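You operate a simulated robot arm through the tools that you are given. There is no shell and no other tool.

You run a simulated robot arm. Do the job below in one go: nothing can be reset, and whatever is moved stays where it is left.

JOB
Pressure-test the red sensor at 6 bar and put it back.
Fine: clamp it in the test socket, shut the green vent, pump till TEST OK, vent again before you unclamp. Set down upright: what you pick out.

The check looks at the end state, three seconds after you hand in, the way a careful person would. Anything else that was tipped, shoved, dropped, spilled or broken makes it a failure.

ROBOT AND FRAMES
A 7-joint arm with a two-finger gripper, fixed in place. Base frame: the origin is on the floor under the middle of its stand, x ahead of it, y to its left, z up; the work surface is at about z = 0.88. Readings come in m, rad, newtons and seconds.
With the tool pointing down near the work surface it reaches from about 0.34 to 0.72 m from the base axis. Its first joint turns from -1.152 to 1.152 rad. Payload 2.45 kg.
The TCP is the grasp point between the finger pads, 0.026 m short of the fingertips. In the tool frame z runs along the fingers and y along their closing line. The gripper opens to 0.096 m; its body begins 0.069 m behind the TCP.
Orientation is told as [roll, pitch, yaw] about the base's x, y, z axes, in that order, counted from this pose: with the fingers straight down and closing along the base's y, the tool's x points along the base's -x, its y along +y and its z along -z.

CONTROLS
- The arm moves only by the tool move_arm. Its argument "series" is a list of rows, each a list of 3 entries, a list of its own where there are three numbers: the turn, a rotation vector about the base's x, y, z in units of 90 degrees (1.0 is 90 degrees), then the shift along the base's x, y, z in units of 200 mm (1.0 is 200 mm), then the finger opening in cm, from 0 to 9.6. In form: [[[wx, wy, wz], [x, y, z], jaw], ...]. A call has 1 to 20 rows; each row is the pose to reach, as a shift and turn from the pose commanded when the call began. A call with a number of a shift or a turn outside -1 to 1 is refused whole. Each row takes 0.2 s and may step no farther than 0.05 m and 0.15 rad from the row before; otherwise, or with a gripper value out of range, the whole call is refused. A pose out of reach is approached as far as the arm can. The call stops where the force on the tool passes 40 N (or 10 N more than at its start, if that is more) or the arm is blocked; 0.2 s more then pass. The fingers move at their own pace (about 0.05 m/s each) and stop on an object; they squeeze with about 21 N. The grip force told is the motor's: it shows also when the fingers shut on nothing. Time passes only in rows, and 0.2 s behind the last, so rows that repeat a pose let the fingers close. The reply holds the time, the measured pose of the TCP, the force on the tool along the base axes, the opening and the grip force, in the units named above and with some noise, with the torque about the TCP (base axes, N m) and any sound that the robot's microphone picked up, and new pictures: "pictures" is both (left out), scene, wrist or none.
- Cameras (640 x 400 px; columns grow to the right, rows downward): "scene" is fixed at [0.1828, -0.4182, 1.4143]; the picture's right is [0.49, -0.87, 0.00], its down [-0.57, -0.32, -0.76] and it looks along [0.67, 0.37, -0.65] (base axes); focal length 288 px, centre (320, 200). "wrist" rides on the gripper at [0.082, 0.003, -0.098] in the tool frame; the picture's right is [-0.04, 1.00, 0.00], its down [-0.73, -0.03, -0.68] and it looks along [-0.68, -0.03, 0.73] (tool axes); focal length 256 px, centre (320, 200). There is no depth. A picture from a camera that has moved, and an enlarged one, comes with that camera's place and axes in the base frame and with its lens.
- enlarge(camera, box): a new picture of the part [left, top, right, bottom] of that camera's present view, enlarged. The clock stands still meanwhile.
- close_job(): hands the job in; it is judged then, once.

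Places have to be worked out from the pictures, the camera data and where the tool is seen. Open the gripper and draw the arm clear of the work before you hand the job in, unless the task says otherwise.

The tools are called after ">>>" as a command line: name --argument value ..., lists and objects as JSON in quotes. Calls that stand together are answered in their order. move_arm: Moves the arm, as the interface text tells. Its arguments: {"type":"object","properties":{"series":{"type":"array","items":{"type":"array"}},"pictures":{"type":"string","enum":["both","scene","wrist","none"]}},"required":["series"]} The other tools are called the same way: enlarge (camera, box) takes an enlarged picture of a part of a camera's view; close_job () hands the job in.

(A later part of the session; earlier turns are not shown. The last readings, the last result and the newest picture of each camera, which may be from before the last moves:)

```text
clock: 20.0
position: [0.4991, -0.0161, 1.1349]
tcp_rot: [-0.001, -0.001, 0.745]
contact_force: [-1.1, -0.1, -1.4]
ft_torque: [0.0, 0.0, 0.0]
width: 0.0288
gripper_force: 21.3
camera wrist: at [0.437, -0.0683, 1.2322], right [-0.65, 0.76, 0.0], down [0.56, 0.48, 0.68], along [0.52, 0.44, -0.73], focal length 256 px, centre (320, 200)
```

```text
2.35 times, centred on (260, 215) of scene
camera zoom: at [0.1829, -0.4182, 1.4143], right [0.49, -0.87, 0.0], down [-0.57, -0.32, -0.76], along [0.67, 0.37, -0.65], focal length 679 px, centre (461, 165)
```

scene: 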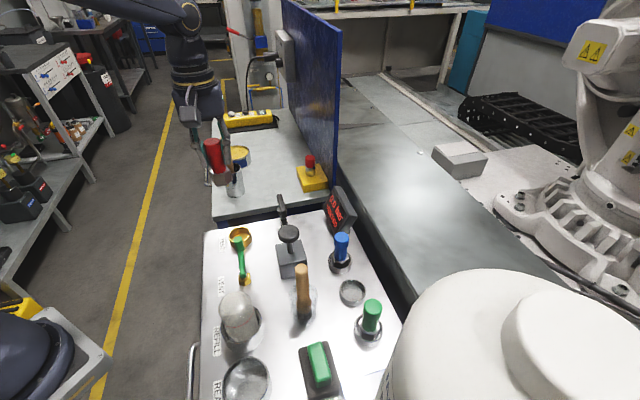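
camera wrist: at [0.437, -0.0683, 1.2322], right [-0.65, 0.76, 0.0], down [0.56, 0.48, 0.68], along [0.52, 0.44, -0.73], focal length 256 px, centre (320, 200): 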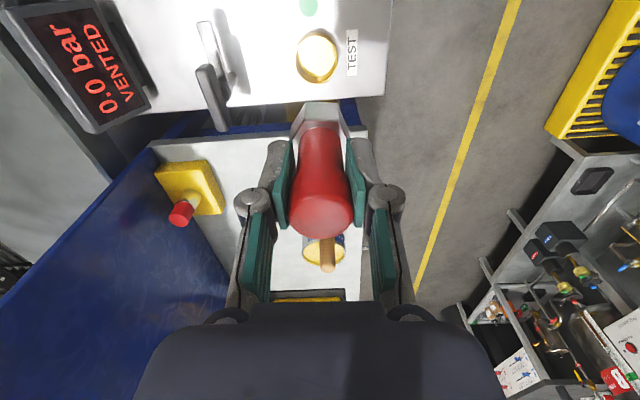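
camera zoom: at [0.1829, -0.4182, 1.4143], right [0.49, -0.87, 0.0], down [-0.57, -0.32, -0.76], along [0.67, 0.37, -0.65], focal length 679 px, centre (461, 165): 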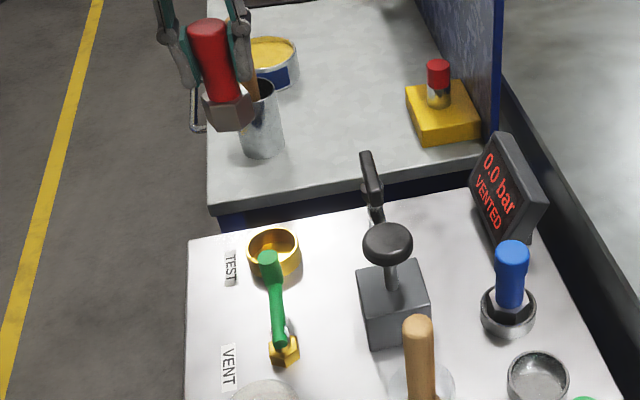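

The gold socket shows about 6 mm to the left of straight below and slightly ahead, so I put its centre at about (0.505, -0.019) with the rim near z 0.903. I correct for that and come down to z ≈ 1.04 for another alignment check.

>>> move_arm --series '[[[0, 0, 0], [0.025, -0.015, -0.1], 1], [[0, 0, 0], [0.025, -0.015, -0.25], 1], [[0, 0, 0], [0.025, -0.015, -0.4], 1], [[0, 0, 0], [0.025, -0.015, -0.47], 1], [[0, 0, 0], [0.025, -0.015, -0.47], 1]]' --pictures "both"

>>> enlarge --camera "wrist" --box '[240, 30, 400, 160]'

>>> enlarge --camera "scene" --box '[190, 160, 310, 290]'

```text
clock: 21.2
position: [0.5045, -0.0185, 1.0417]
tcp_rot: [0.0, 0.001, 0.747]
contact_force: [-0.2, -0.1, -1.2]
ft_torque: [-0.01, 0.0, 0.03]
width: 0.0288
gripper_force: 21.4
camera wrist: at [0.4425, -0.0716, 1.1383], right [-0.65, 0.76, 0.0], down [0.56, 0.48, 0.68], along [0.52, 0.44, -0.73], focal length 256 px, centre (320, 200)
```

scene: 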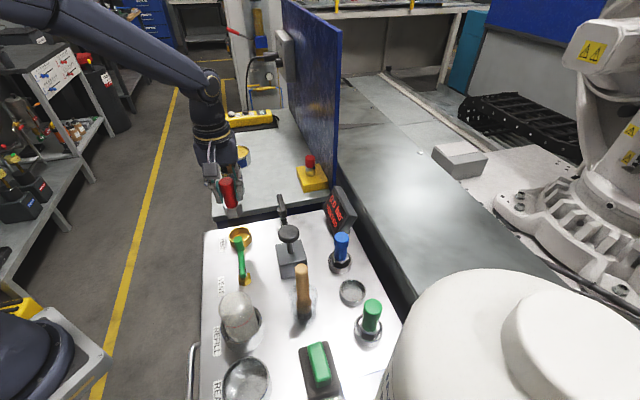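
wrist: 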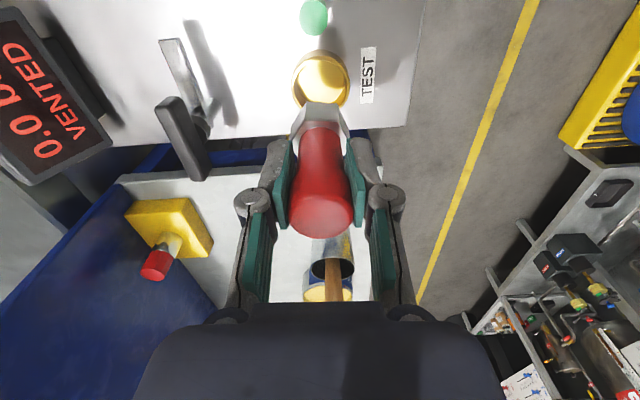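

```text
3.08 times, centred on (320, 95) of wrist
camera zoom: at [0.4425, -0.0716, 1.1383], right [-0.65, 0.76, 0.0], down [0.56, 0.48, 0.68], along [0.52, 0.44, -0.73], focal length 788 px, centre (320, 523)
```

zoom: 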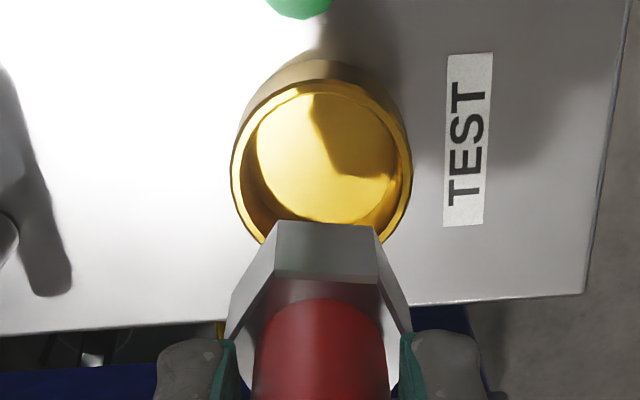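

```text
3.08 times, centred on (250, 225) of scene
camera zoom: at [0.1828, -0.4182, 1.4143], right [0.49, -0.87, 0.0], down [-0.57, -0.32, -0.76], along [0.67, 0.37, -0.65], focal length 888 px, centre (535, 123)
```

zoom: 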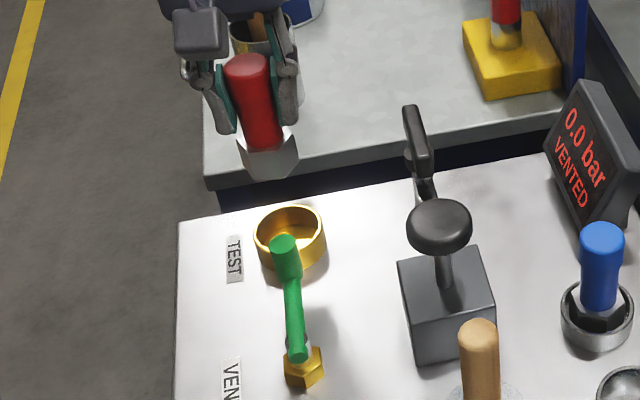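

Seen from here, the socket centre is within about 2 mm of straight below the TCP. I lower until the hex is just above the rim and check again.

>>> move_arm --series '[[[0, 0, 0], [0, 0, -0.1], 1], [[0, 0, 0], [0, 0, -0.2], 1], [[0, 0, 0], [0, 0, -0.26], 1], [[0, 0, 0], [0, 0, -0.26], 1]]' --pictures "both"

>>> enlarge --camera "wrist" --box '[240, 50, 400, 180]'

>>> enlarge --camera "scene" --box '[190, 180, 290, 280]'

```text
clock: 22.2
position: [0.5046, -0.0188, 0.9874]
tcp_rot: [0.001, -0.001, 0.745]
contact_force: [0.0, -0.2, -0.3]
ft_torque: [0.0, 0.0, 0.01]
width: 0.0288
gripper_force: 21.0
camera wrist: at [0.4418, -0.0723, 1.0853], right [-0.65, 0.76, 0.0], down [0.56, 0.48, 0.68], along [0.52, 0.44, -0.73], focal length 256 px, centre (320, 200)
```

scene: 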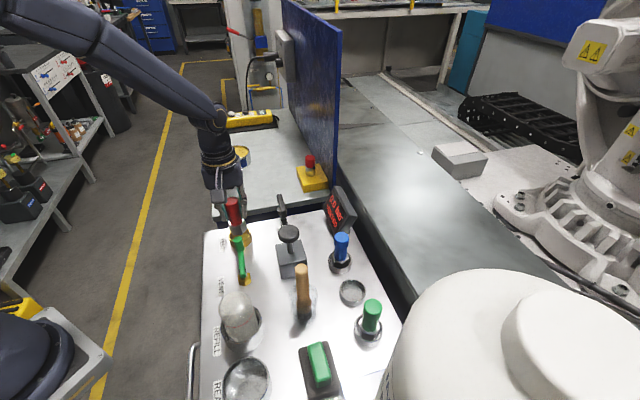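
wrist: 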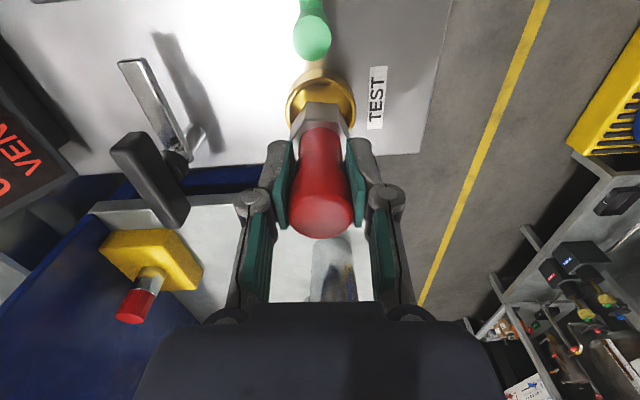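

```text
3.08 times, centred on (320, 115) of wrist
camera zoom: at [0.4418, -0.0723, 1.0853], right [-0.65, 0.76, 0.0], down [0.56, 0.48, 0.68], along [0.52, 0.44, -0.73], focal length 788 px, centre (320, 462)
```

zoom: 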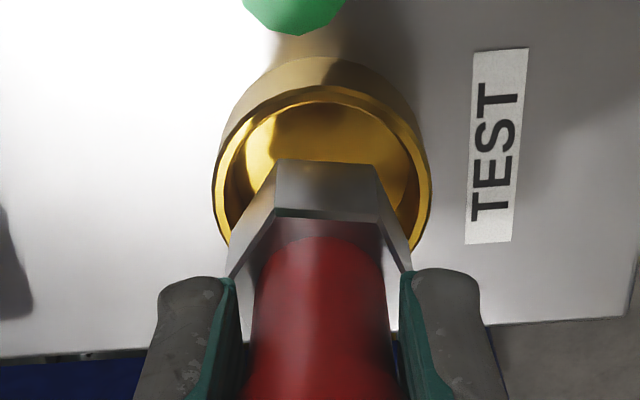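

```text
4.00 times, centred on (240, 230) of scene
camera zoom: at [0.1828, -0.4182, 1.4143], right [0.49, -0.87, 0.0], down [-0.57, -0.32, -0.76], along [0.67, 0.37, -0.65], focal length 1154 px, centre (640, 80)
```

zoom: 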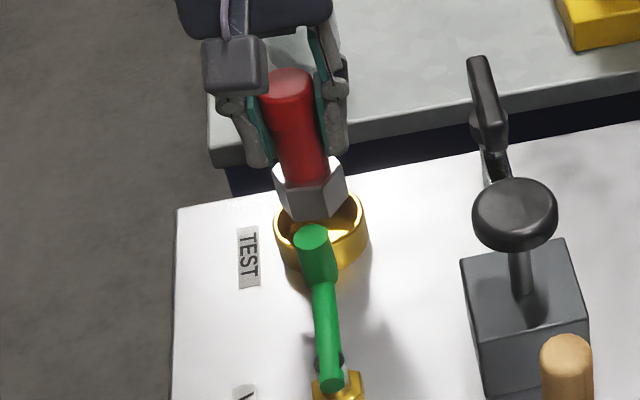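

The alignment still looks centred, within 1–2 mm. I nudge forward 1 mm and lower in small steps into the socket, watching the force.

>>> move_arm --series '[[[0, 0, 0], [0.004, 0.003, -0.03], 1], [[0, 0, 0], [0.004, 0.003, -0.06], 1], [[0, 0, 0], [0.004, 0.003, -0.09], 1], [[0, 0, 0], [0.004, 0.003, -0.12], 1], [[0, 0, 0], [0.004, 0.003, -0.14], 1], [[0, 0, 0], [0.004, 0.003, -0.14], 1]]' --pictures "both"

>>> enlarge --camera "wrist" --box '[240, 50, 400, 180]'

>>> enlarge --camera "scene" --box '[190, 180, 290, 280]'

```text
clock: 23.6
position: [0.5043, -0.0175, 0.9591]
tcp_rot: [0.001, 0.001, 0.748]
contact_force: [0.0, 0.2, -1.0]
ft_torque: [0.01, -0.01, 0.02]
width: 0.0285
gripper_force: 21.4
camera wrist: at [0.442, -0.0713, 1.0575], right [-0.65, 0.76, 0.0], down [0.56, 0.48, 0.68], along [0.52, 0.44, -0.73], focal length 256 px, centre (320, 200)
```

scene: 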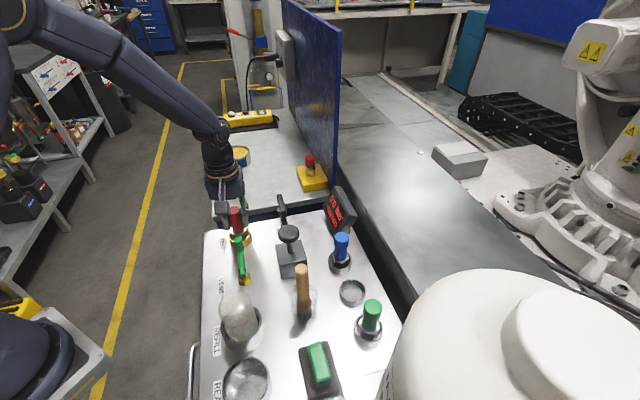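
wrist: 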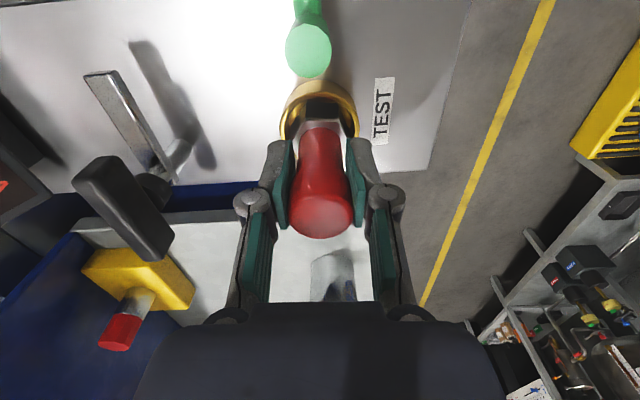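

```text
3.08 times, centred on (320, 115) of wrist
camera zoom: at [0.442, -0.0713, 1.0575], right [-0.65, 0.76, 0.0], down [0.56, 0.48, 0.68], along [0.52, 0.44, -0.73], focal length 788 px, centre (320, 462)
```

zoom: 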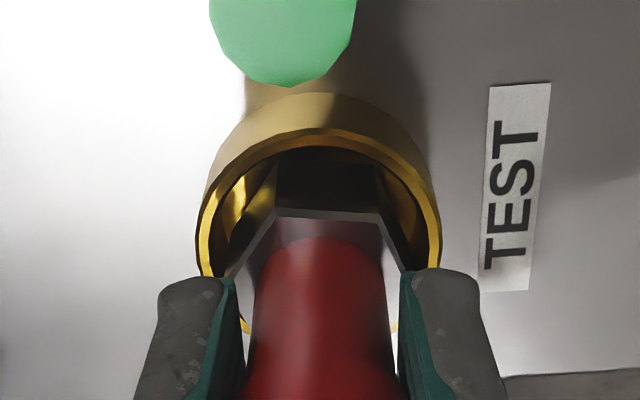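

```text
4.00 times, centred on (240, 230) of scene
camera zoom: at [0.1828, -0.4182, 1.4143], right [0.49, -0.87, 0.0], down [-0.57, -0.32, -0.76], along [0.67, 0.37, -0.65], focal length 1154 px, centre (640, 80)
```

zoom: 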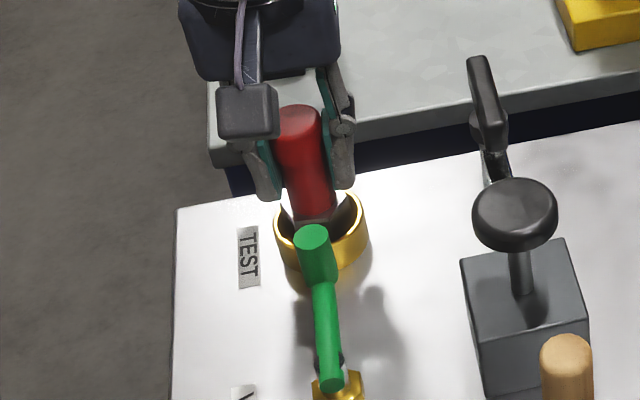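

The hex is inside the ring with no side force. I keep lowering in 2 mm steps to find the floor.

>>> move_arm --series '[[[0, 0, 0], [0, 0, -0.01], 1], [[0, 0, 0], [0, 0, -0.02], 1], [[0, 0, 0], [0, 0, -0.03], 1], [[0, 0, 0], [0, 0, -0.03], 1]]' --pictures "none"

```text
clock: 24.6
position: [0.5044, -0.0188, 0.9537]
tcp_rot: [-0.001, -0.001, 0.745]
contact_force: [-0.5, -1.7, -1.4]
ft_torque: [-0.11, 0.01, -0.01]
width: 0.0289
gripper_force: 21.3
```

There is no floor contact yet, so I go 4 mm more in small steps.

>>> move_arm --series '[[[0, 0, 0], [0, 0, -0.01], 1], [[0, 0, 0], [0, 0, -0.015], 1], [[0, 0, 0], [0, 0, -0.02], 1], [[0, 0, 0], [0, 0, -0.02], 1]]' --pictures "none"

```text
clock: 25.6
position: [0.5045, -0.019, 0.9503]
tcp_rot: [0.0, -0.001, 0.747]
contact_force: [-4.1, 0.4, 18.1]
ft_torque: [0.12, -0.08, 0.09]
width: 0.0287
gripper_force: 20.8
```

Floor contact at z ≈ 0.951 with 18 N upward, so the sensor is seated. I ease up 1.5 mm to relax the force, then open the fingers.

>>> move_arm --series '[[[0, 0, 0], [0, 0, 0.007], 1], [[0, 0, 0], [0, 0, 0.007], 1], [[0, 0, 0], [0, 0, 0.007], 4], [[0, 0, 0], [0, 0, 0.007], 5], [[0, 0, 0], [0, 0, 0.007], 5]]' --pictures "both"

>>> enlarge --camera "wrist" --box '[220, 50, 420, 250]'

>>> enlarge --camera "scene" --box '[190, 180, 290, 280]'

```text
clock: 26.8
position: [0.5048, -0.0165, 0.9508]
tcp_rot: [0.002, -0.001, 0.746]
contact_force: [-0.3, 0.7, -0.6]
ft_torque: [-0.03, -0.03, 0.02]
width: 0.05
gripper_force: 0.0
camera wrist: at [0.443, -0.0707, 1.0483], right [-0.65, 0.76, 0.0], down [0.56, 0.48, 0.68], along [0.52, 0.44, -0.73], focal length 256 px, centre (320, 200)
```

scene: 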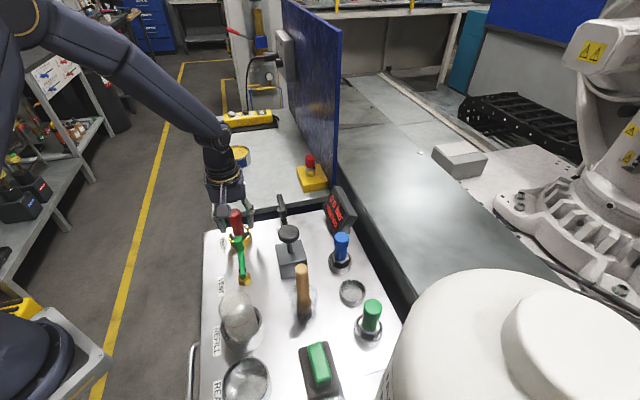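
wrist: 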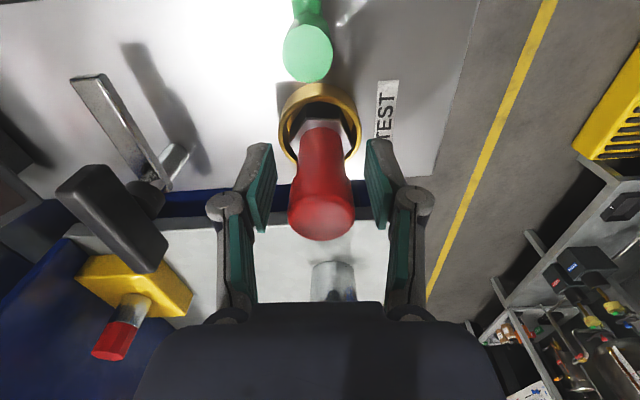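

```text
2.00 times, centred on (320, 150) of wrist
camera zoom: at [0.443, -0.0707, 1.0483], right [-0.65, 0.76, 0.0], down [0.56, 0.48, 0.68], along [0.52, 0.44, -0.73], focal length 512 px, centre (320, 300)
```

zoom: 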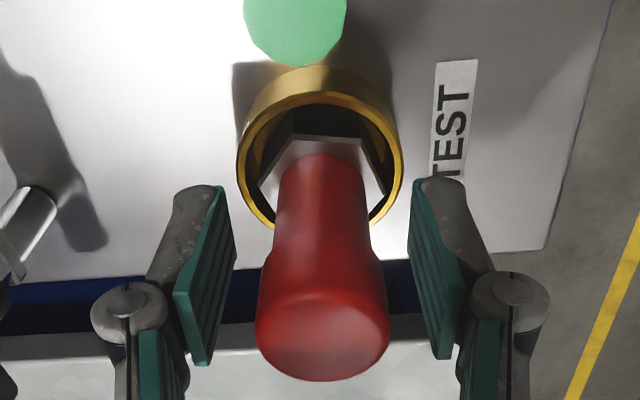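

```text
4.00 times, centred on (240, 230) of scene
camera zoom: at [0.1828, -0.4182, 1.4143], right [0.49, -0.87, 0.0], down [-0.57, -0.32, -0.76], along [0.67, 0.37, -0.65], focal length 1154 px, centre (640, 80)
```

zoom: 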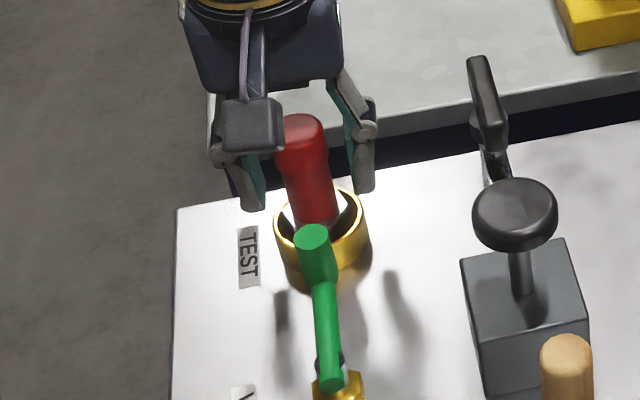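

The sensor stands upright in the gold socket and is released. I rise clear of it and move above the clamp's T-handle near (0.589, -0.081).

>>> move_arm --series '[[[0, 0, 0], [0, 0, 0.1], 5], [[0, 0, 0], [0, 0, 0.25], 5], [[0, 0, 0], [0, 0, 0.45], 5], [[0, 0, 0], [0, 0, 0.645], 5], [[0, 0, 0], [0.14, -0.106, 0.645], 5], [[0, 0, 0], [0.28, -0.212, 0.645], 5], [[0, 0, 0], [0.4175, -0.318, 0.645], 5], [[0, 0, 0], [0.4175, -0.318, 0.645], 5]]' --pictures "both"

>>> enlarge --camera "wrist" --box '[200, 20, 440, 220]'

>>> enlarge --camera "scene" --box '[210, 160, 370, 280]'

```text
clock: 28.6
position: [0.5865, -0.0822, 1.0799]
tcp_rot: [-0.001, 0.0, 0.746]
contact_force: [-0.1, -0.4, 0.7]
ft_torque: [-0.03, -0.01, 0.01]
width: 0.0499
gripper_force: 0.0
camera wrist: at [0.5244, -0.1338, 1.1779], right [-0.65, 0.76, 0.0], down [0.56, 0.48, 0.68], along [0.52, 0.44, -0.73], focal length 256 px, centre (320, 200)
```

scene: 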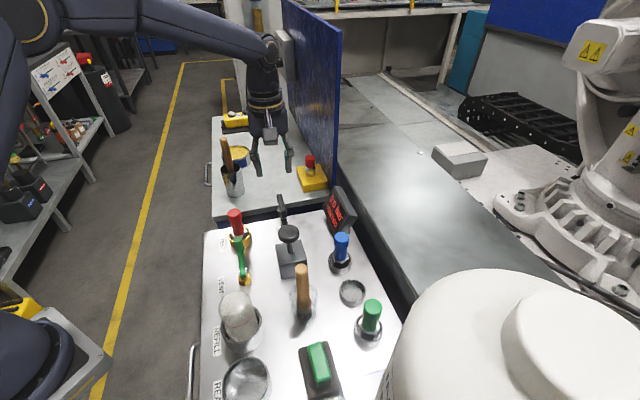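
wrist: 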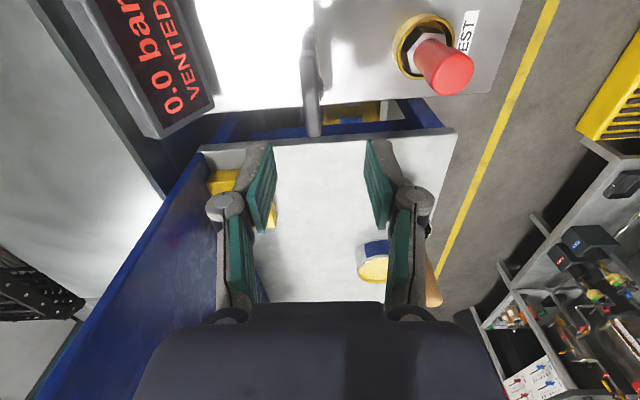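

```text
2.00 times, centred on (320, 120) of wrist
camera zoom: at [0.5244, -0.1338, 1.1779], right [-0.65, 0.76, 0.0], down [0.56, 0.48, 0.68], along [0.52, 0.44, -0.73], focal length 512 px, centre (320, 360)
```

zoom: 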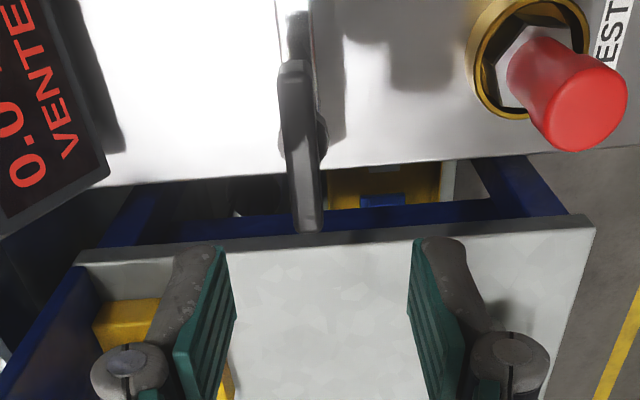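

```text
3.33 times, centred on (290, 220) of scene
camera zoom: at [0.1828, -0.4182, 1.4143], right [0.49, -0.87, 0.0], down [-0.57, -0.32, -0.76], along [0.67, 0.37, -0.65], focal length 962 px, centre (420, 133)
```

zoom: 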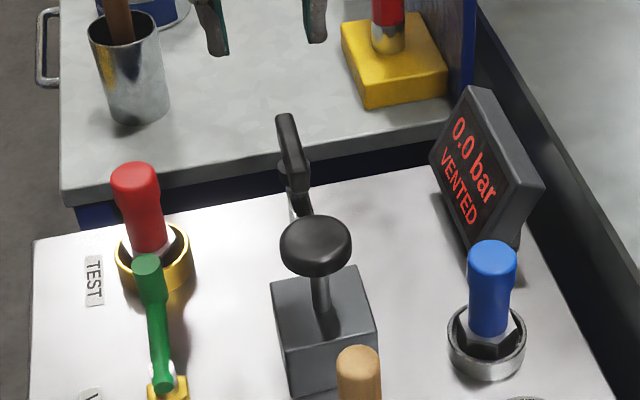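

The handle runs along the panel about 7 mm to the left of straight below the TCP. I shift by (+6, -4) mm, come down to just above it, and check.

>>> move_arm --series '[[[0, 0, 0], [0.03, -0.02, 0], 5], [[0, 0, 0], [0.03, -0.02, -0.15], 5], [[0, 0, 0], [0.03, -0.02, -0.3], 5], [[0, 0, 0], [0.03, -0.02, -0.36], 5], [[0, 0, 0], [0.03, -0.02, -0.36], 5]]' --pictures "both"

>>> enlarge --camera "wrist" --box '[200, 60, 440, 260]'

>>> enlarge --camera "scene" --box '[230, 140, 350, 250]'

```text
clock: 29.8
position: [0.5936, -0.086, 1.0088]
tcp_rot: [0.0, 0.001, 0.745]
contact_force: [0.7, 0.4, 0.1]
ft_torque: [0.0, -0.03, 0.01]
width: 0.05
gripper_force: 0.0
camera wrist: at [0.5313, -0.1392, 1.1066], right [-0.65, 0.76, 0.0], down [0.56, 0.48, 0.68], along [0.52, 0.44, -0.73], focal length 256 px, centre (320, 200)
```

scene: 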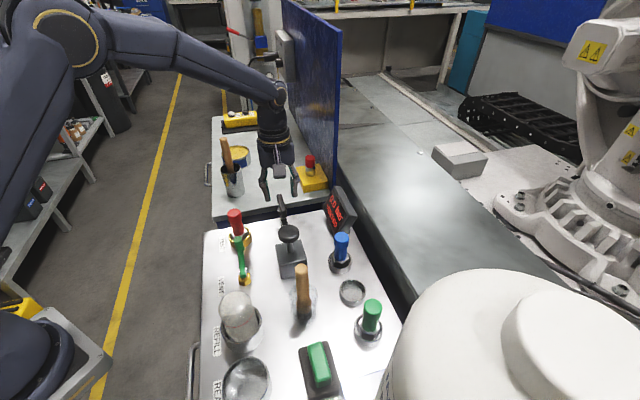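
wrist: 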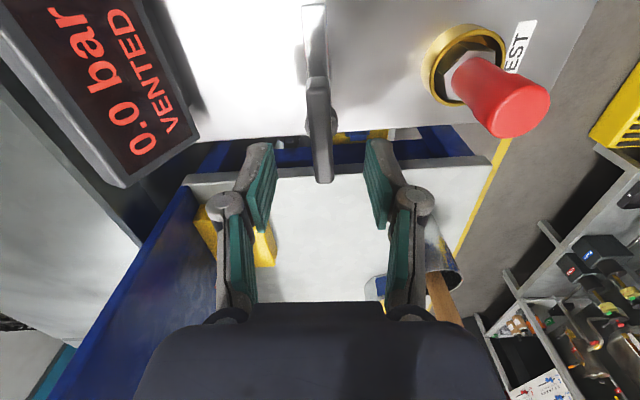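

```text
2.00 times, centred on (320, 160) of wrist
camera zoom: at [0.5313, -0.1392, 1.1066], right [-0.65, 0.76, 0.0], down [0.56, 0.48, 0.68], along [0.52, 0.44, -0.73], focal length 512 px, centre (320, 280)
```

zoom: 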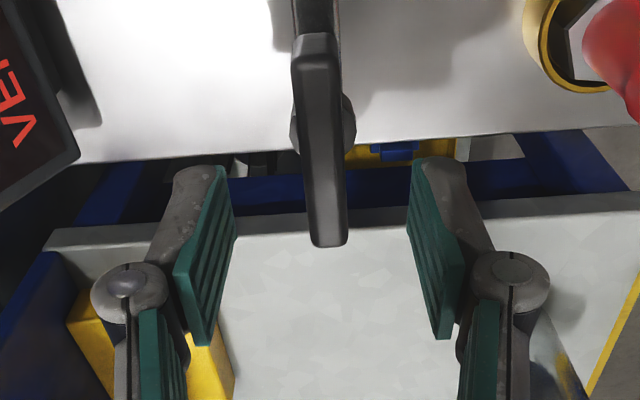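

```text
3.64 times, centred on (290, 195) of scene
camera zoom: at [0.1828, -0.4182, 1.4143], right [0.49, -0.87, 0.0], down [-0.57, -0.32, -0.76], along [0.67, 0.37, -0.65], focal length 1049 px, centre (429, 218)
```

zoom: 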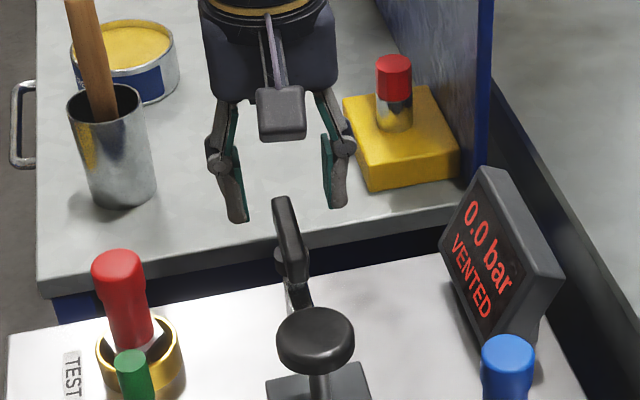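

The handle is centred between the fingers and parallel to them. I lower to z ≈ 0.965 so the fingertips pass the handle's sides, then close.

>>> move_arm --series '[[[0, 0, 0], [0, 0, -0.1], 5], [[0, 0, 0], [0, 0, -0.18], 5], [[0, 0, 0], [0, 0, -0.218], 5], [[0, 0, 0], [0, 0, -0.218], 5]]' --pictures "both"

>>> enlarge --camera "scene" --box '[230, 150, 350, 260]'

```text
clock: 30.8
position: [0.5944, -0.0871, 0.964]
tcp_rot: [-0.001, -0.001, 0.745]
contact_force: [0.4, 0.2, 0.4]
ft_torque: [0.01, -0.01, 0.01]
width: 0.05
gripper_force: 0.0
camera wrist: at [0.532, -0.1392, 1.0617], right [-0.65, 0.76, 0.0], down [0.56, 0.48, 0.68], along [0.52, 0.44, -0.73], focal length 256 px, centre (320, 200)
```

scene: 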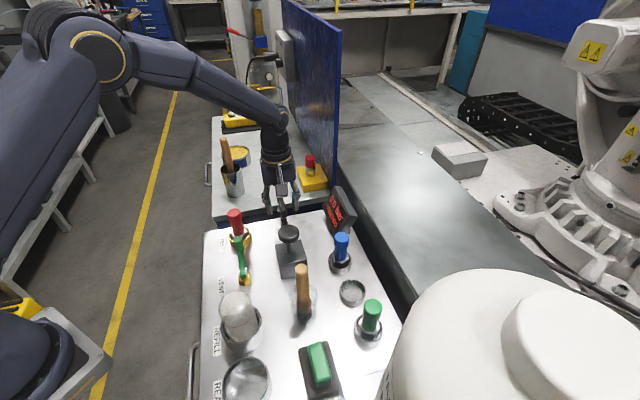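
wrist: 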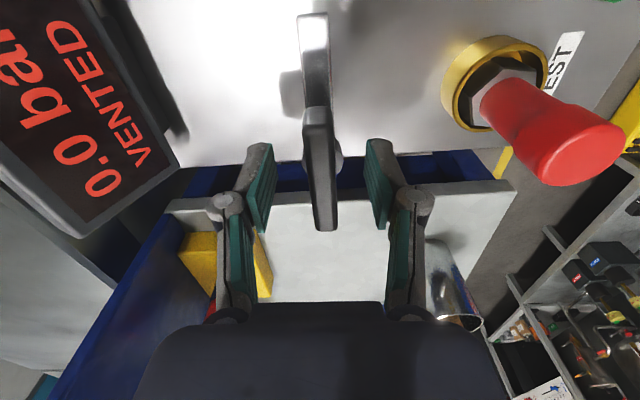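

```text
3.64 times, centred on (290, 205) of scene
camera zoom: at [0.1828, -0.4182, 1.4143], right [0.49, -0.87, 0.0], down [-0.57, -0.32, -0.76], along [0.67, 0.37, -0.65], focal length 1049 px, centre (429, 182)
```

zoom: 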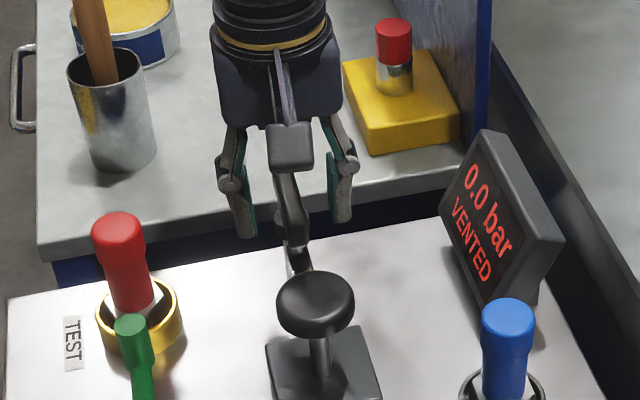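

The handle lies between the pads with no contact. I close on it.

>>> move_arm --series '[[[0, 0, 0], [0, 0, 0], 3], [[0, 0, 0], [0, 0, 0], 1], [[0, 0, 0], [0, 0, 0], 0.5], [[0, 0, 0], [0, 0, 0], 0.5]]' --pictures "wrist"

```text
clock: 31.8
position: [0.5936, -0.0848, 0.9633]
tcp_rot: [0.003, 0.0, 0.747]
contact_force: [-8.5, 7.5, 2.3]
ft_torque: [0.13, 0.34, 0.01]
width: 0.0238
gripper_force: 44.7
camera wrist: at [0.5315, -0.1384, 1.0617], right [-0.65, 0.76, 0.0], down [0.56, 0.48, 0.68], along [0.51, 0.44, -0.73], focal length 256 px, centre (320, 200)
```

wrist: 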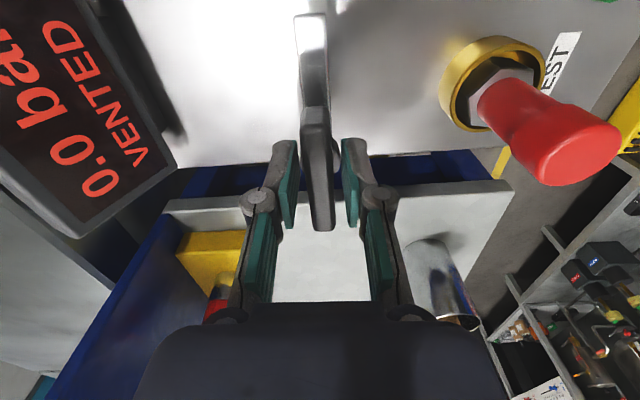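

The fingers stopped at 2.4 cm, which looks like the round hub below the handle rather than the handle bar, with a sideways push of about 11 N. I open, rise 1 cm so the tips are above the hub, shift 3 mm toward the socket side, and grip again.

>>> move_arm --series '[[[0, 0, 0], [0, 0, 0], 4.5], [[0, 0, 0], [0, 0, 0], 5], [[0, 0, 0], [-0.01, 0.011, 0.03], 5], [[0, 0, 0], [-0.01, 0.011, 0.055], 5], [[0, 0, 0], [-0.01, 0.011, 0.055], 5]]' --pictures "wrist"

>>> enlarge --camera "wrist" --box '[220, 60, 420, 250]'

```text
clock: 33.0
position: [0.5929, -0.0838, 0.9741]
tcp_rot: [0.0, 0.002, 0.746]
contact_force: [0.5, 0.1, -0.4]
ft_torque: [0.01, -0.01, 0.0]
width: 0.0499
gripper_force: 0.0
camera wrist: at [0.5305, -0.1363, 1.0729], right [-0.65, 0.76, 0.0], down [0.56, 0.48, 0.68], along [0.52, 0.44, -0.73], focal length 256 px, centre (320, 200)
```

wrist: 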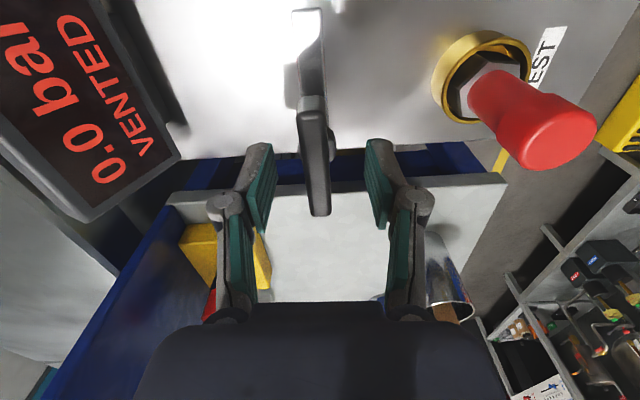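

```text
2.11 times, centred on (320, 155) of wrist
camera zoom: at [0.5305, -0.1363, 1.0729], right [-0.65, 0.76, 0.0], down [0.56, 0.48, 0.68], along [0.52, 0.44, -0.73], focal length 539 px, centre (320, 295)
```

zoom: 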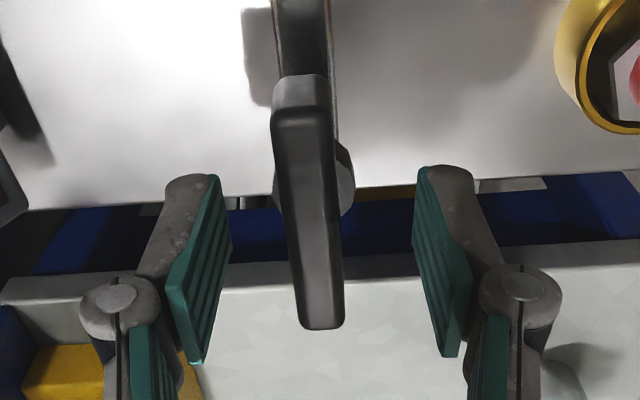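

Now the bar sits about 2 mm to the left of centre, so I take back most of that sideways shift and close at this higher level.

>>> move_arm --series '[[[0, 0, 0], [0.0075, -0.008, 0], 5], [[0, 0, 0], [0.0075, -0.008, 0], 3], [[0, 0, 0], [0.0075, -0.008, 0], 1], [[0, 0, 0], [0.0075, -0.008, 0], 0.5], [[0, 0, 0], [0.0075, -0.008, 0], 0.5]]' --pictures "wrist"

>>> enlarge --camera "wrist" --box '[220, 60, 420, 250]'

```text
clock: 34.2
position: [0.5944, -0.0845, 0.9763]
tcp_rot: [-0.001, -0.002, 0.749]
contact_force: [-5.1, 1.6, 15.8]
ft_torque: [-0.09, 0.19, 0.02]
width: 0.0147
gripper_force: 40.5
camera wrist: at [0.532, -0.1372, 1.0741], right [-0.65, 0.76, 0.0], down [0.56, 0.48, 0.68], along [0.52, 0.44, -0.73], focal length 256 px, centre (320, 200)
```

wrist: 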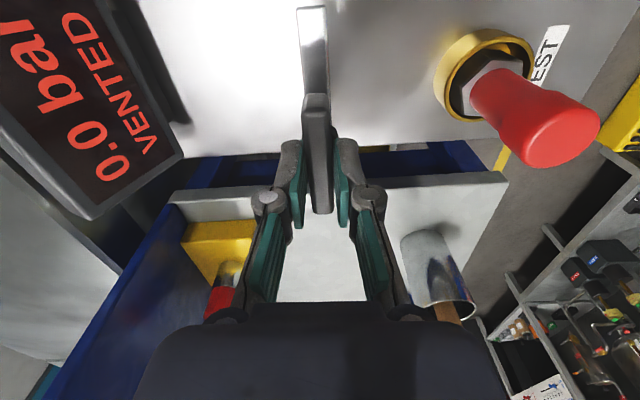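

```text
2.11 times, centred on (320, 155) of wrist
camera zoom: at [0.532, -0.1372, 1.0741], right [-0.65, 0.76, 0.0], down [0.56, 0.48, 0.68], along [0.52, 0.44, -0.73], focal length 539 px, centre (320, 295)
```

zoom: 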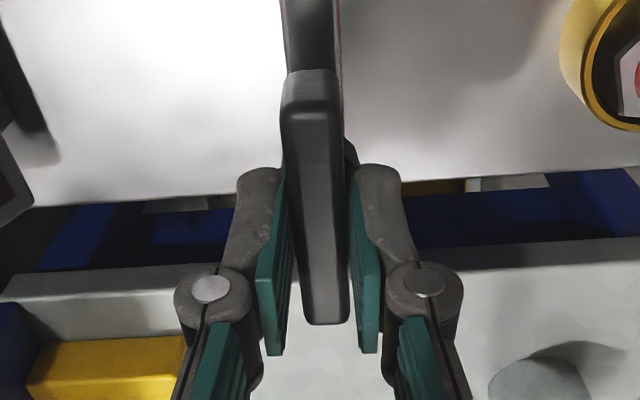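

The bar is now gripped at 1.5 cm but there is a 16 N upward push, so the tips are probably resting on the hub. I ease up 2 mm and let it settle.

>>> move_arm --series '[[[0, 0, 0], [0, 0, 0.005], 0.5], [[0, 0, 0], [0, 0, 0.01], 0.5], [[0, 0, 0], [0, 0, 0.01], 0.5]]' --pictures "none"

```text
clock: 35.0
position: [0.5938, -0.0848, 0.9767]
tcp_rot: [0.002, -0.002, 0.745]
contact_force: [3.3, 3.1, 3.9]
ft_torque: [0.15, -0.13, -0.01]
width: 0.014
gripper_force: 40.4
```

The forces are small now. I try the turn toward the socket (negative yaw), 15° first, and look at how the clamp responds.

>>> move_arm --series '[[[0, 0, -0.04], [0, 0, 0.01], 0.5], [[0, 0, -0.08], [0, 0, 0.01], 0.5], [[0, 0, -0.12], [0, 0, 0.01], 0.5], [[0, 0, -0.166], [0, 0, 0.01], 0.5], [[0, 0, -0.166], [0, 0, 0.01], 0.5]]' --pictures "both"

>>> enlarge --camera "scene" --box '[230, 150, 350, 260]'

```text
clock: 36.2
position: [0.5947, -0.0848, 0.9781]
tcp_rot: [0.002, 0.001, 0.486]
contact_force: [10.9, 3.2, -30.5]
ft_torque: [0.09, -0.36, 0.01]
width: 0.0141
gripper_force: 40.2
camera wrist: at [0.5207, -0.1197, 1.0755], right [-0.43, 0.9, 0.0], down [0.66, 0.32, 0.68], along [0.61, 0.29, -0.74], focal length 256 px, centre (320, 200)
```

scene: 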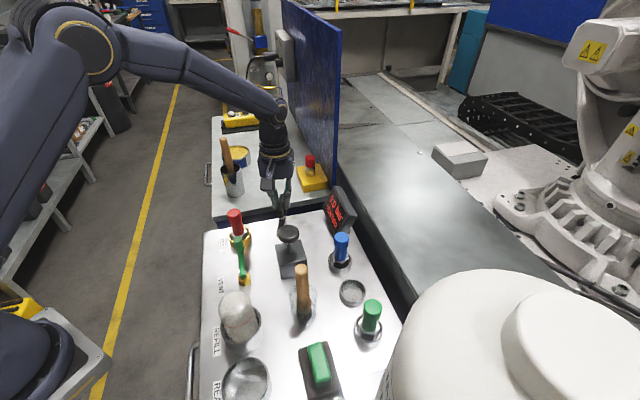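
wrist: 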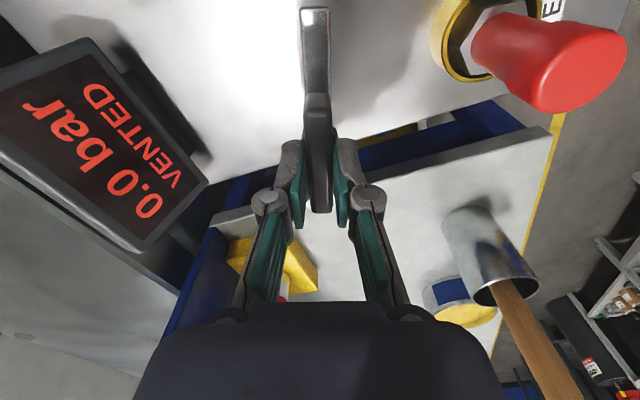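

```text
3.64 times, centred on (290, 205) of scene
camera zoom: at [0.1838, -0.4182, 1.4141], right [0.49, -0.87, 0.0], down [-0.57, -0.32, -0.76], along [0.66, 0.37, -0.65], focal length 1049 px, centre (429, 182)
```

zoom: 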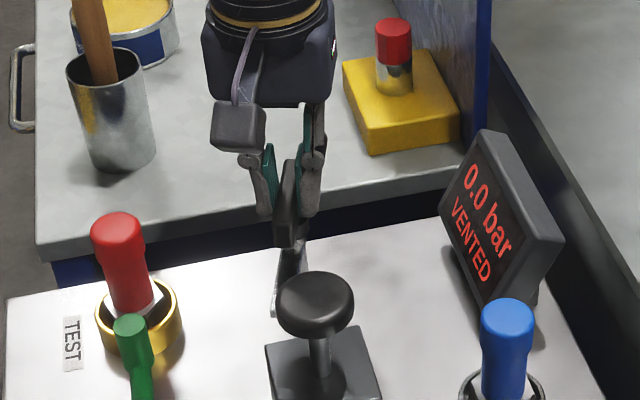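

The bar turns with the hand without resistance. I raised 2 mm too much, which gives a 30 N pull, so I go down 2 mm before continuing.

>>> move_arm --series '[[[0, 0, 0], [0, 0, -0.005], 0.5], [[0, 0, 0], [0, 0, -0.01], 0.5], [[0, 0, 0], [0, 0, -0.01], 0.5]]' --pictures "none"

```text
clock: 37.0
position: [0.5937, -0.0851, 0.977]
tcp_rot: [-0.001, -0.001, 0.485]
contact_force: [7.1, 7.2, -1.4]
ft_torque: [-0.39, 0.97, -0.02]
width: 0.0139
gripper_force: 40.3
```

The vertical force is gone, with about 10 N sideways left. I shift 1 mm in that direction and turn 30° more.

>>> move_arm --series '[[[0, 0, -0.055], [0.002, 0.002, 0], 0.5], [[0, 0, -0.11], [0.004, 0.004, 0], 0.5], [[0, 0, -0.165], [0.004, 0.004, 0], 0.5], [[0, 0, -0.22], [0.004, 0.004, 0], 0.5], [[0, 0, -0.275], [0.004, 0.004, 0], 0.5], [[0, 0, -0.33], [0.004, 0.004, 0], 0.5], [[0, 0, -0.33], [0.004, 0.004, 0], 0.5]]' --pictures "wrist"

```text
clock: 38.6
position: [0.5938, -0.0845, 0.977]
tcp_rot: [-0.001, 0.001, -0.035]
contact_force: [-2.0, -4.3, 10.6]
ft_torque: [-0.12, 0.94, -0.01]
width: 0.0141
gripper_force: 40.4
camera wrist: at [0.5126, -0.0783, 1.0753], right [0.07, 1.0, 0.0], down [0.73, -0.05, 0.68], along [0.68, -0.05, -0.73], focal length 256 px, centre (320, 200)
```

wrist: 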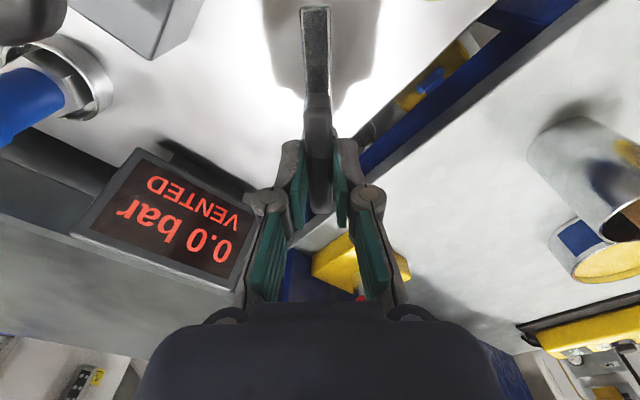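

The turn goes smoothly and the bar now points along -x. I continue another 30° toward the socket.

>>> move_arm --series '[[[0, 0, -0.055], [0, 0, 0], 0.5], [[0, 0, -0.11], [0, 0, 0], 0.5], [[0, 0, -0.165], [0, 0, 0], 0.5], [[0, 0, -0.22], [0, 0, 0], 0.5], [[0, 0, -0.275], [0, 0, 0], 0.5], [[0, 0, -0.33], [0, 0, 0], 0.5], [[0, 0, -0.33], [0, 0, 0], 0.5]]' --pictures "both"

>>> enlarge --camera "scene" --box '[210, 160, 350, 280]'

```text
clock: 40.2
position: [0.5948, -0.0842, 0.9766]
tcp_rot: [-0.002, -0.001, -0.553]
contact_force: [-8.4, -5.9, 13.4]
ft_torque: [-0.66, -0.57, -0.02]
width: 0.0142
gripper_force: 39.9
camera wrist: at [0.5264, -0.0389, 1.0753], right [0.56, 0.83, 0.0], down [0.61, -0.41, 0.68], along [0.56, -0.38, -0.73], focal length 256 px, centre (320, 200)
```

scene: 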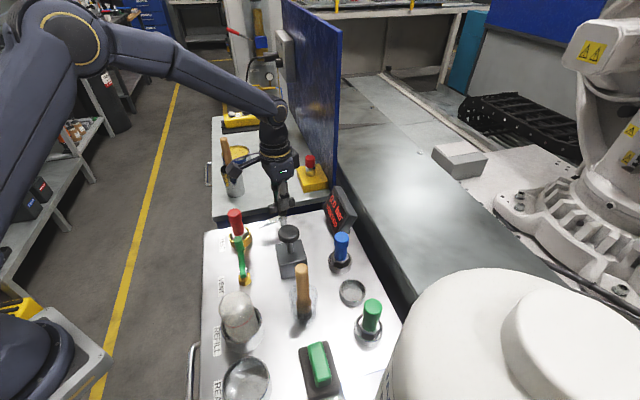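
wrist: 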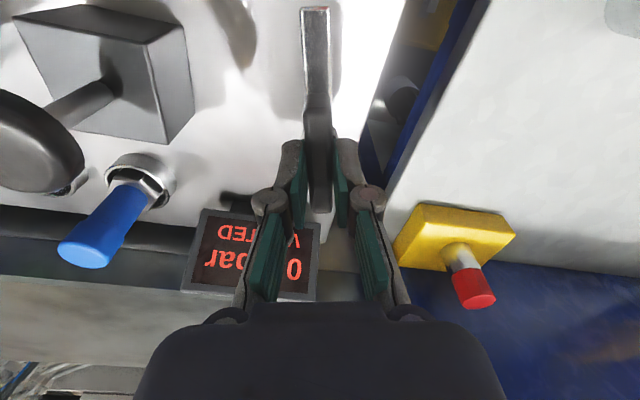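

```text
3.33 times, centred on (280, 220) of scene
camera zoom: at [0.1823, -0.4183, 1.4143], right [0.49, -0.87, 0.0], down [-0.57, -0.32, -0.76], along [0.67, 0.37, -0.65], focal length 962 px, centre (453, 133)
```

zoom: 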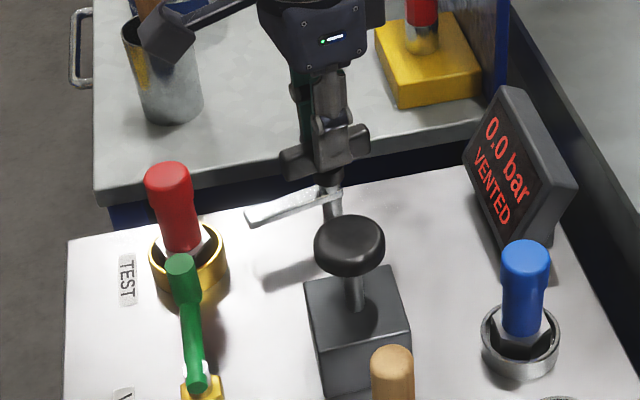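

The bar is swinging toward the sensor. I continue the last 15° in small steps and watch for an end stop.

>>> move_arm --series '[[[0, 0, -0.03], [-0.002, -0.002, 0.002], 0.5], [[0, 0, -0.06], [-0.003, -0.003, 0.002], 0.5], [[0, 0, -0.09], [-0.003, -0.003, 0.002], 0.5], [[0, 0, -0.12], [-0.003, -0.003, 0.002], 0.5], [[0, 0, -0.15], [-0.003, -0.003, 0.002], 0.5], [[0, 0, -0.17], [-0.003, -0.003, 0.002], 0.5], [[0, 0, -0.17], [-0.003, -0.003, 0.002], 0.5]]' --pictures "both"

>>> enlarge --camera "scene" --box '[210, 160, 350, 280]'

```text
clock: 41.8
position: [0.5954, -0.0846, 0.977]
tcp_rot: [-0.001, 0.0, -0.819]
contact_force: [-3.1, -4.9, 14.7]
ft_torque: [0.17, 0.47, 1.43]
width: 0.0182
gripper_force: 43.8
camera wrist: at [0.5404, -0.0227, 1.0753], right [0.76, 0.65, 0.0], down [0.48, -0.56, 0.68], along [0.44, -0.51, -0.73], focal length 256 px, centre (320, 200)
```

scene: 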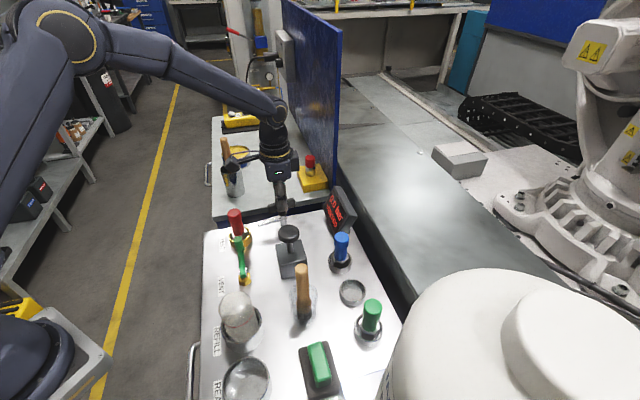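
wrist: 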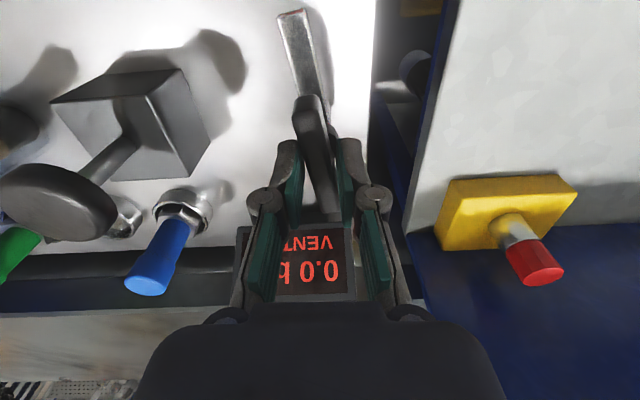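

```text
3.33 times, centred on (280, 220) of scene
camera zoom: at [0.1825, -0.4183, 1.4143], right [0.49, -0.87, 0.0], down [-0.57, -0.32, -0.76], along [0.67, 0.37, -0.65], focal length 962 px, centre (453, 133)
```

zoom: 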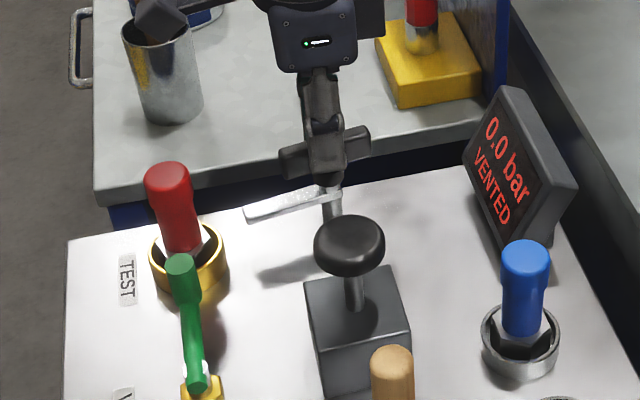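

The clamp has hit its end stop: torque rose to 1.4 N m and the bar slipped in the pads, pointing right at the socket. I turn back about 10° to relax, open the fingers, and rise.

>>> move_arm --series '[[[0, 0, 0.04], [0, 0, 0], 0.5], [[0, 0, 0.08], [0, 0, 0], 0.5], [[0, 0, 0.11], [0, 0, 0], 0.5], [[0, 0, 0.11], [0, 0, 0], 0.5]]' --pictures "wrist"

```text
clock: 42.8
position: [0.5935, -0.0841, 0.9763]
tcp_rot: [0.0, 0.0, -0.643]
contact_force: [-2.8, -3.3, 3.9]
ft_torque: [-0.11, 0.02, 0.84]
width: 0.0141
gripper_force: 40.7
camera wrist: at [0.5303, -0.0325, 1.0748], right [0.63, 0.77, 0.0], down [0.57, -0.46, 0.68], along [0.53, -0.43, -0.73], focal length 256 px, centre (320, 200)
```

wrist: 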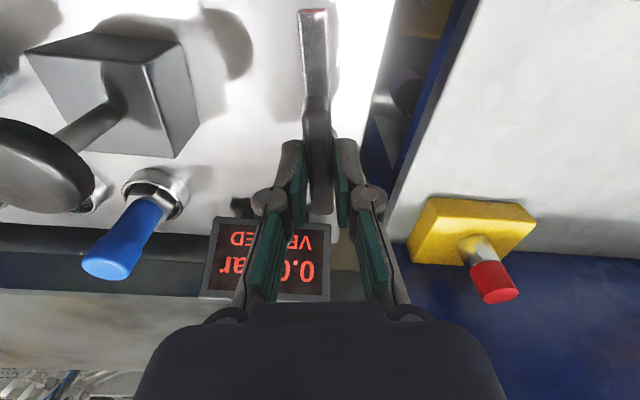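

The bar is aligned with the fingers again and the torque has eased. I open and rise straight up.

>>> move_arm --series '[[[0, 0, 0], [0, 0, 0], 3], [[0, 0, 0], [0, 0, 0], 5], [[0, 0, 0], [0, 0, 0], 5], [[0, 0, 0], [0, 0, 0.1], 5], [[0, 0, 0], [0, 0, 0.3], 5], [[0, 0, 0], [0, 0, 0.5], 5], [[0, 0, 0], [0, 0, 0.5], 5]]' --pictures "both"

>>> enlarge --camera "scene" --box '[210, 160, 350, 280]'

>>> enlarge --camera "wrist" --box '[200, 0, 460, 200]'

```text
clock: 44.4
position: [0.5939, -0.085, 1.077]
tcp_rot: [0.0, 0.001, -0.645]
contact_force: [-0.6, -0.2, 0.0]
ft_torque: [0.0, 0.0, 0.04]
width: 0.0501
gripper_force: 0.0
camera wrist: at [0.5316, -0.0329, 1.1749], right [0.63, 0.77, 0.0], down [0.57, -0.46, 0.68], along [0.53, -0.43, -0.73], focal length 256 px, centre (320, 200)
```

scene: 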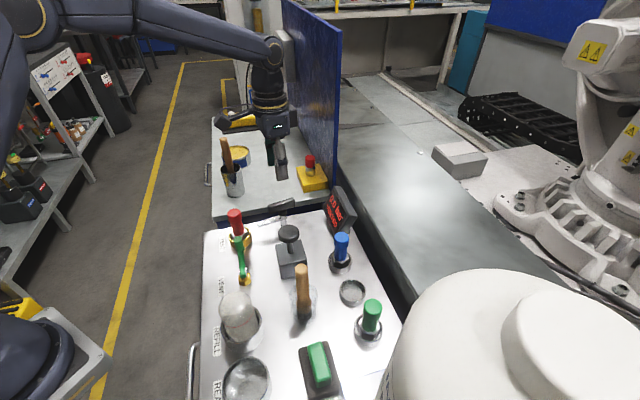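
wrist: 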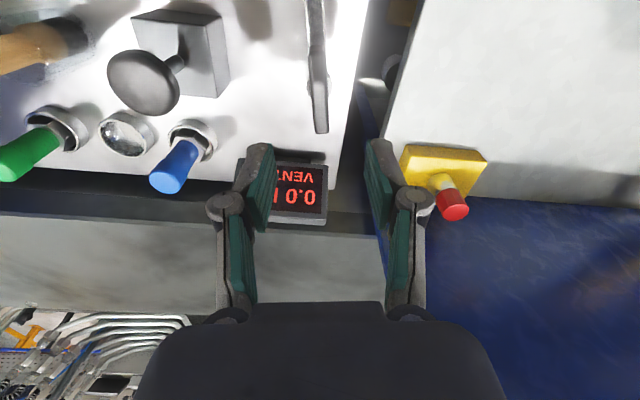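

```text
3.33 times, centred on (280, 220) of scene
camera zoom: at [0.1828, -0.4182, 1.4143], right [0.49, -0.87, 0.0], down [-0.57, -0.32, -0.76], along [0.67, 0.37, -0.65], focal length 962 px, centre (453, 133)
```

zoom: 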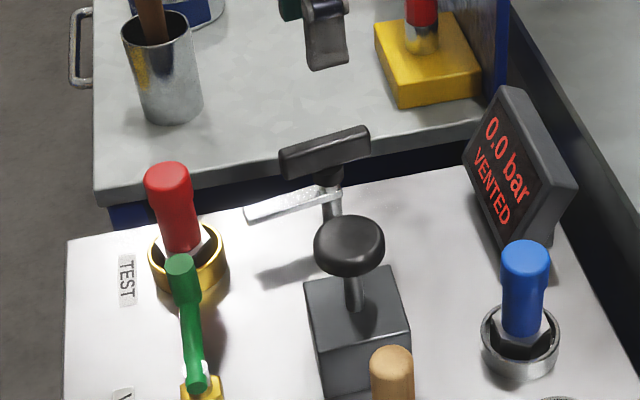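

```text
2.00 times, centred on (330, 100) of wrist
camera zoom: at [0.5316, -0.0329, 1.1749], right [0.63, 0.77, 0.0], down [0.57, -0.46, 0.68], along [0.53, -0.43, -0.73], focal length 512 px, centre (300, 400)
```

zoom: 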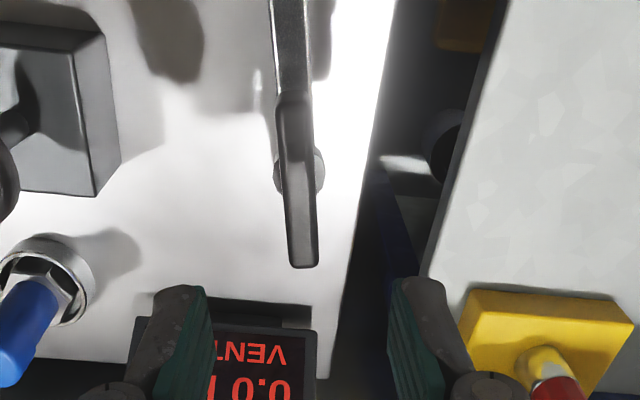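

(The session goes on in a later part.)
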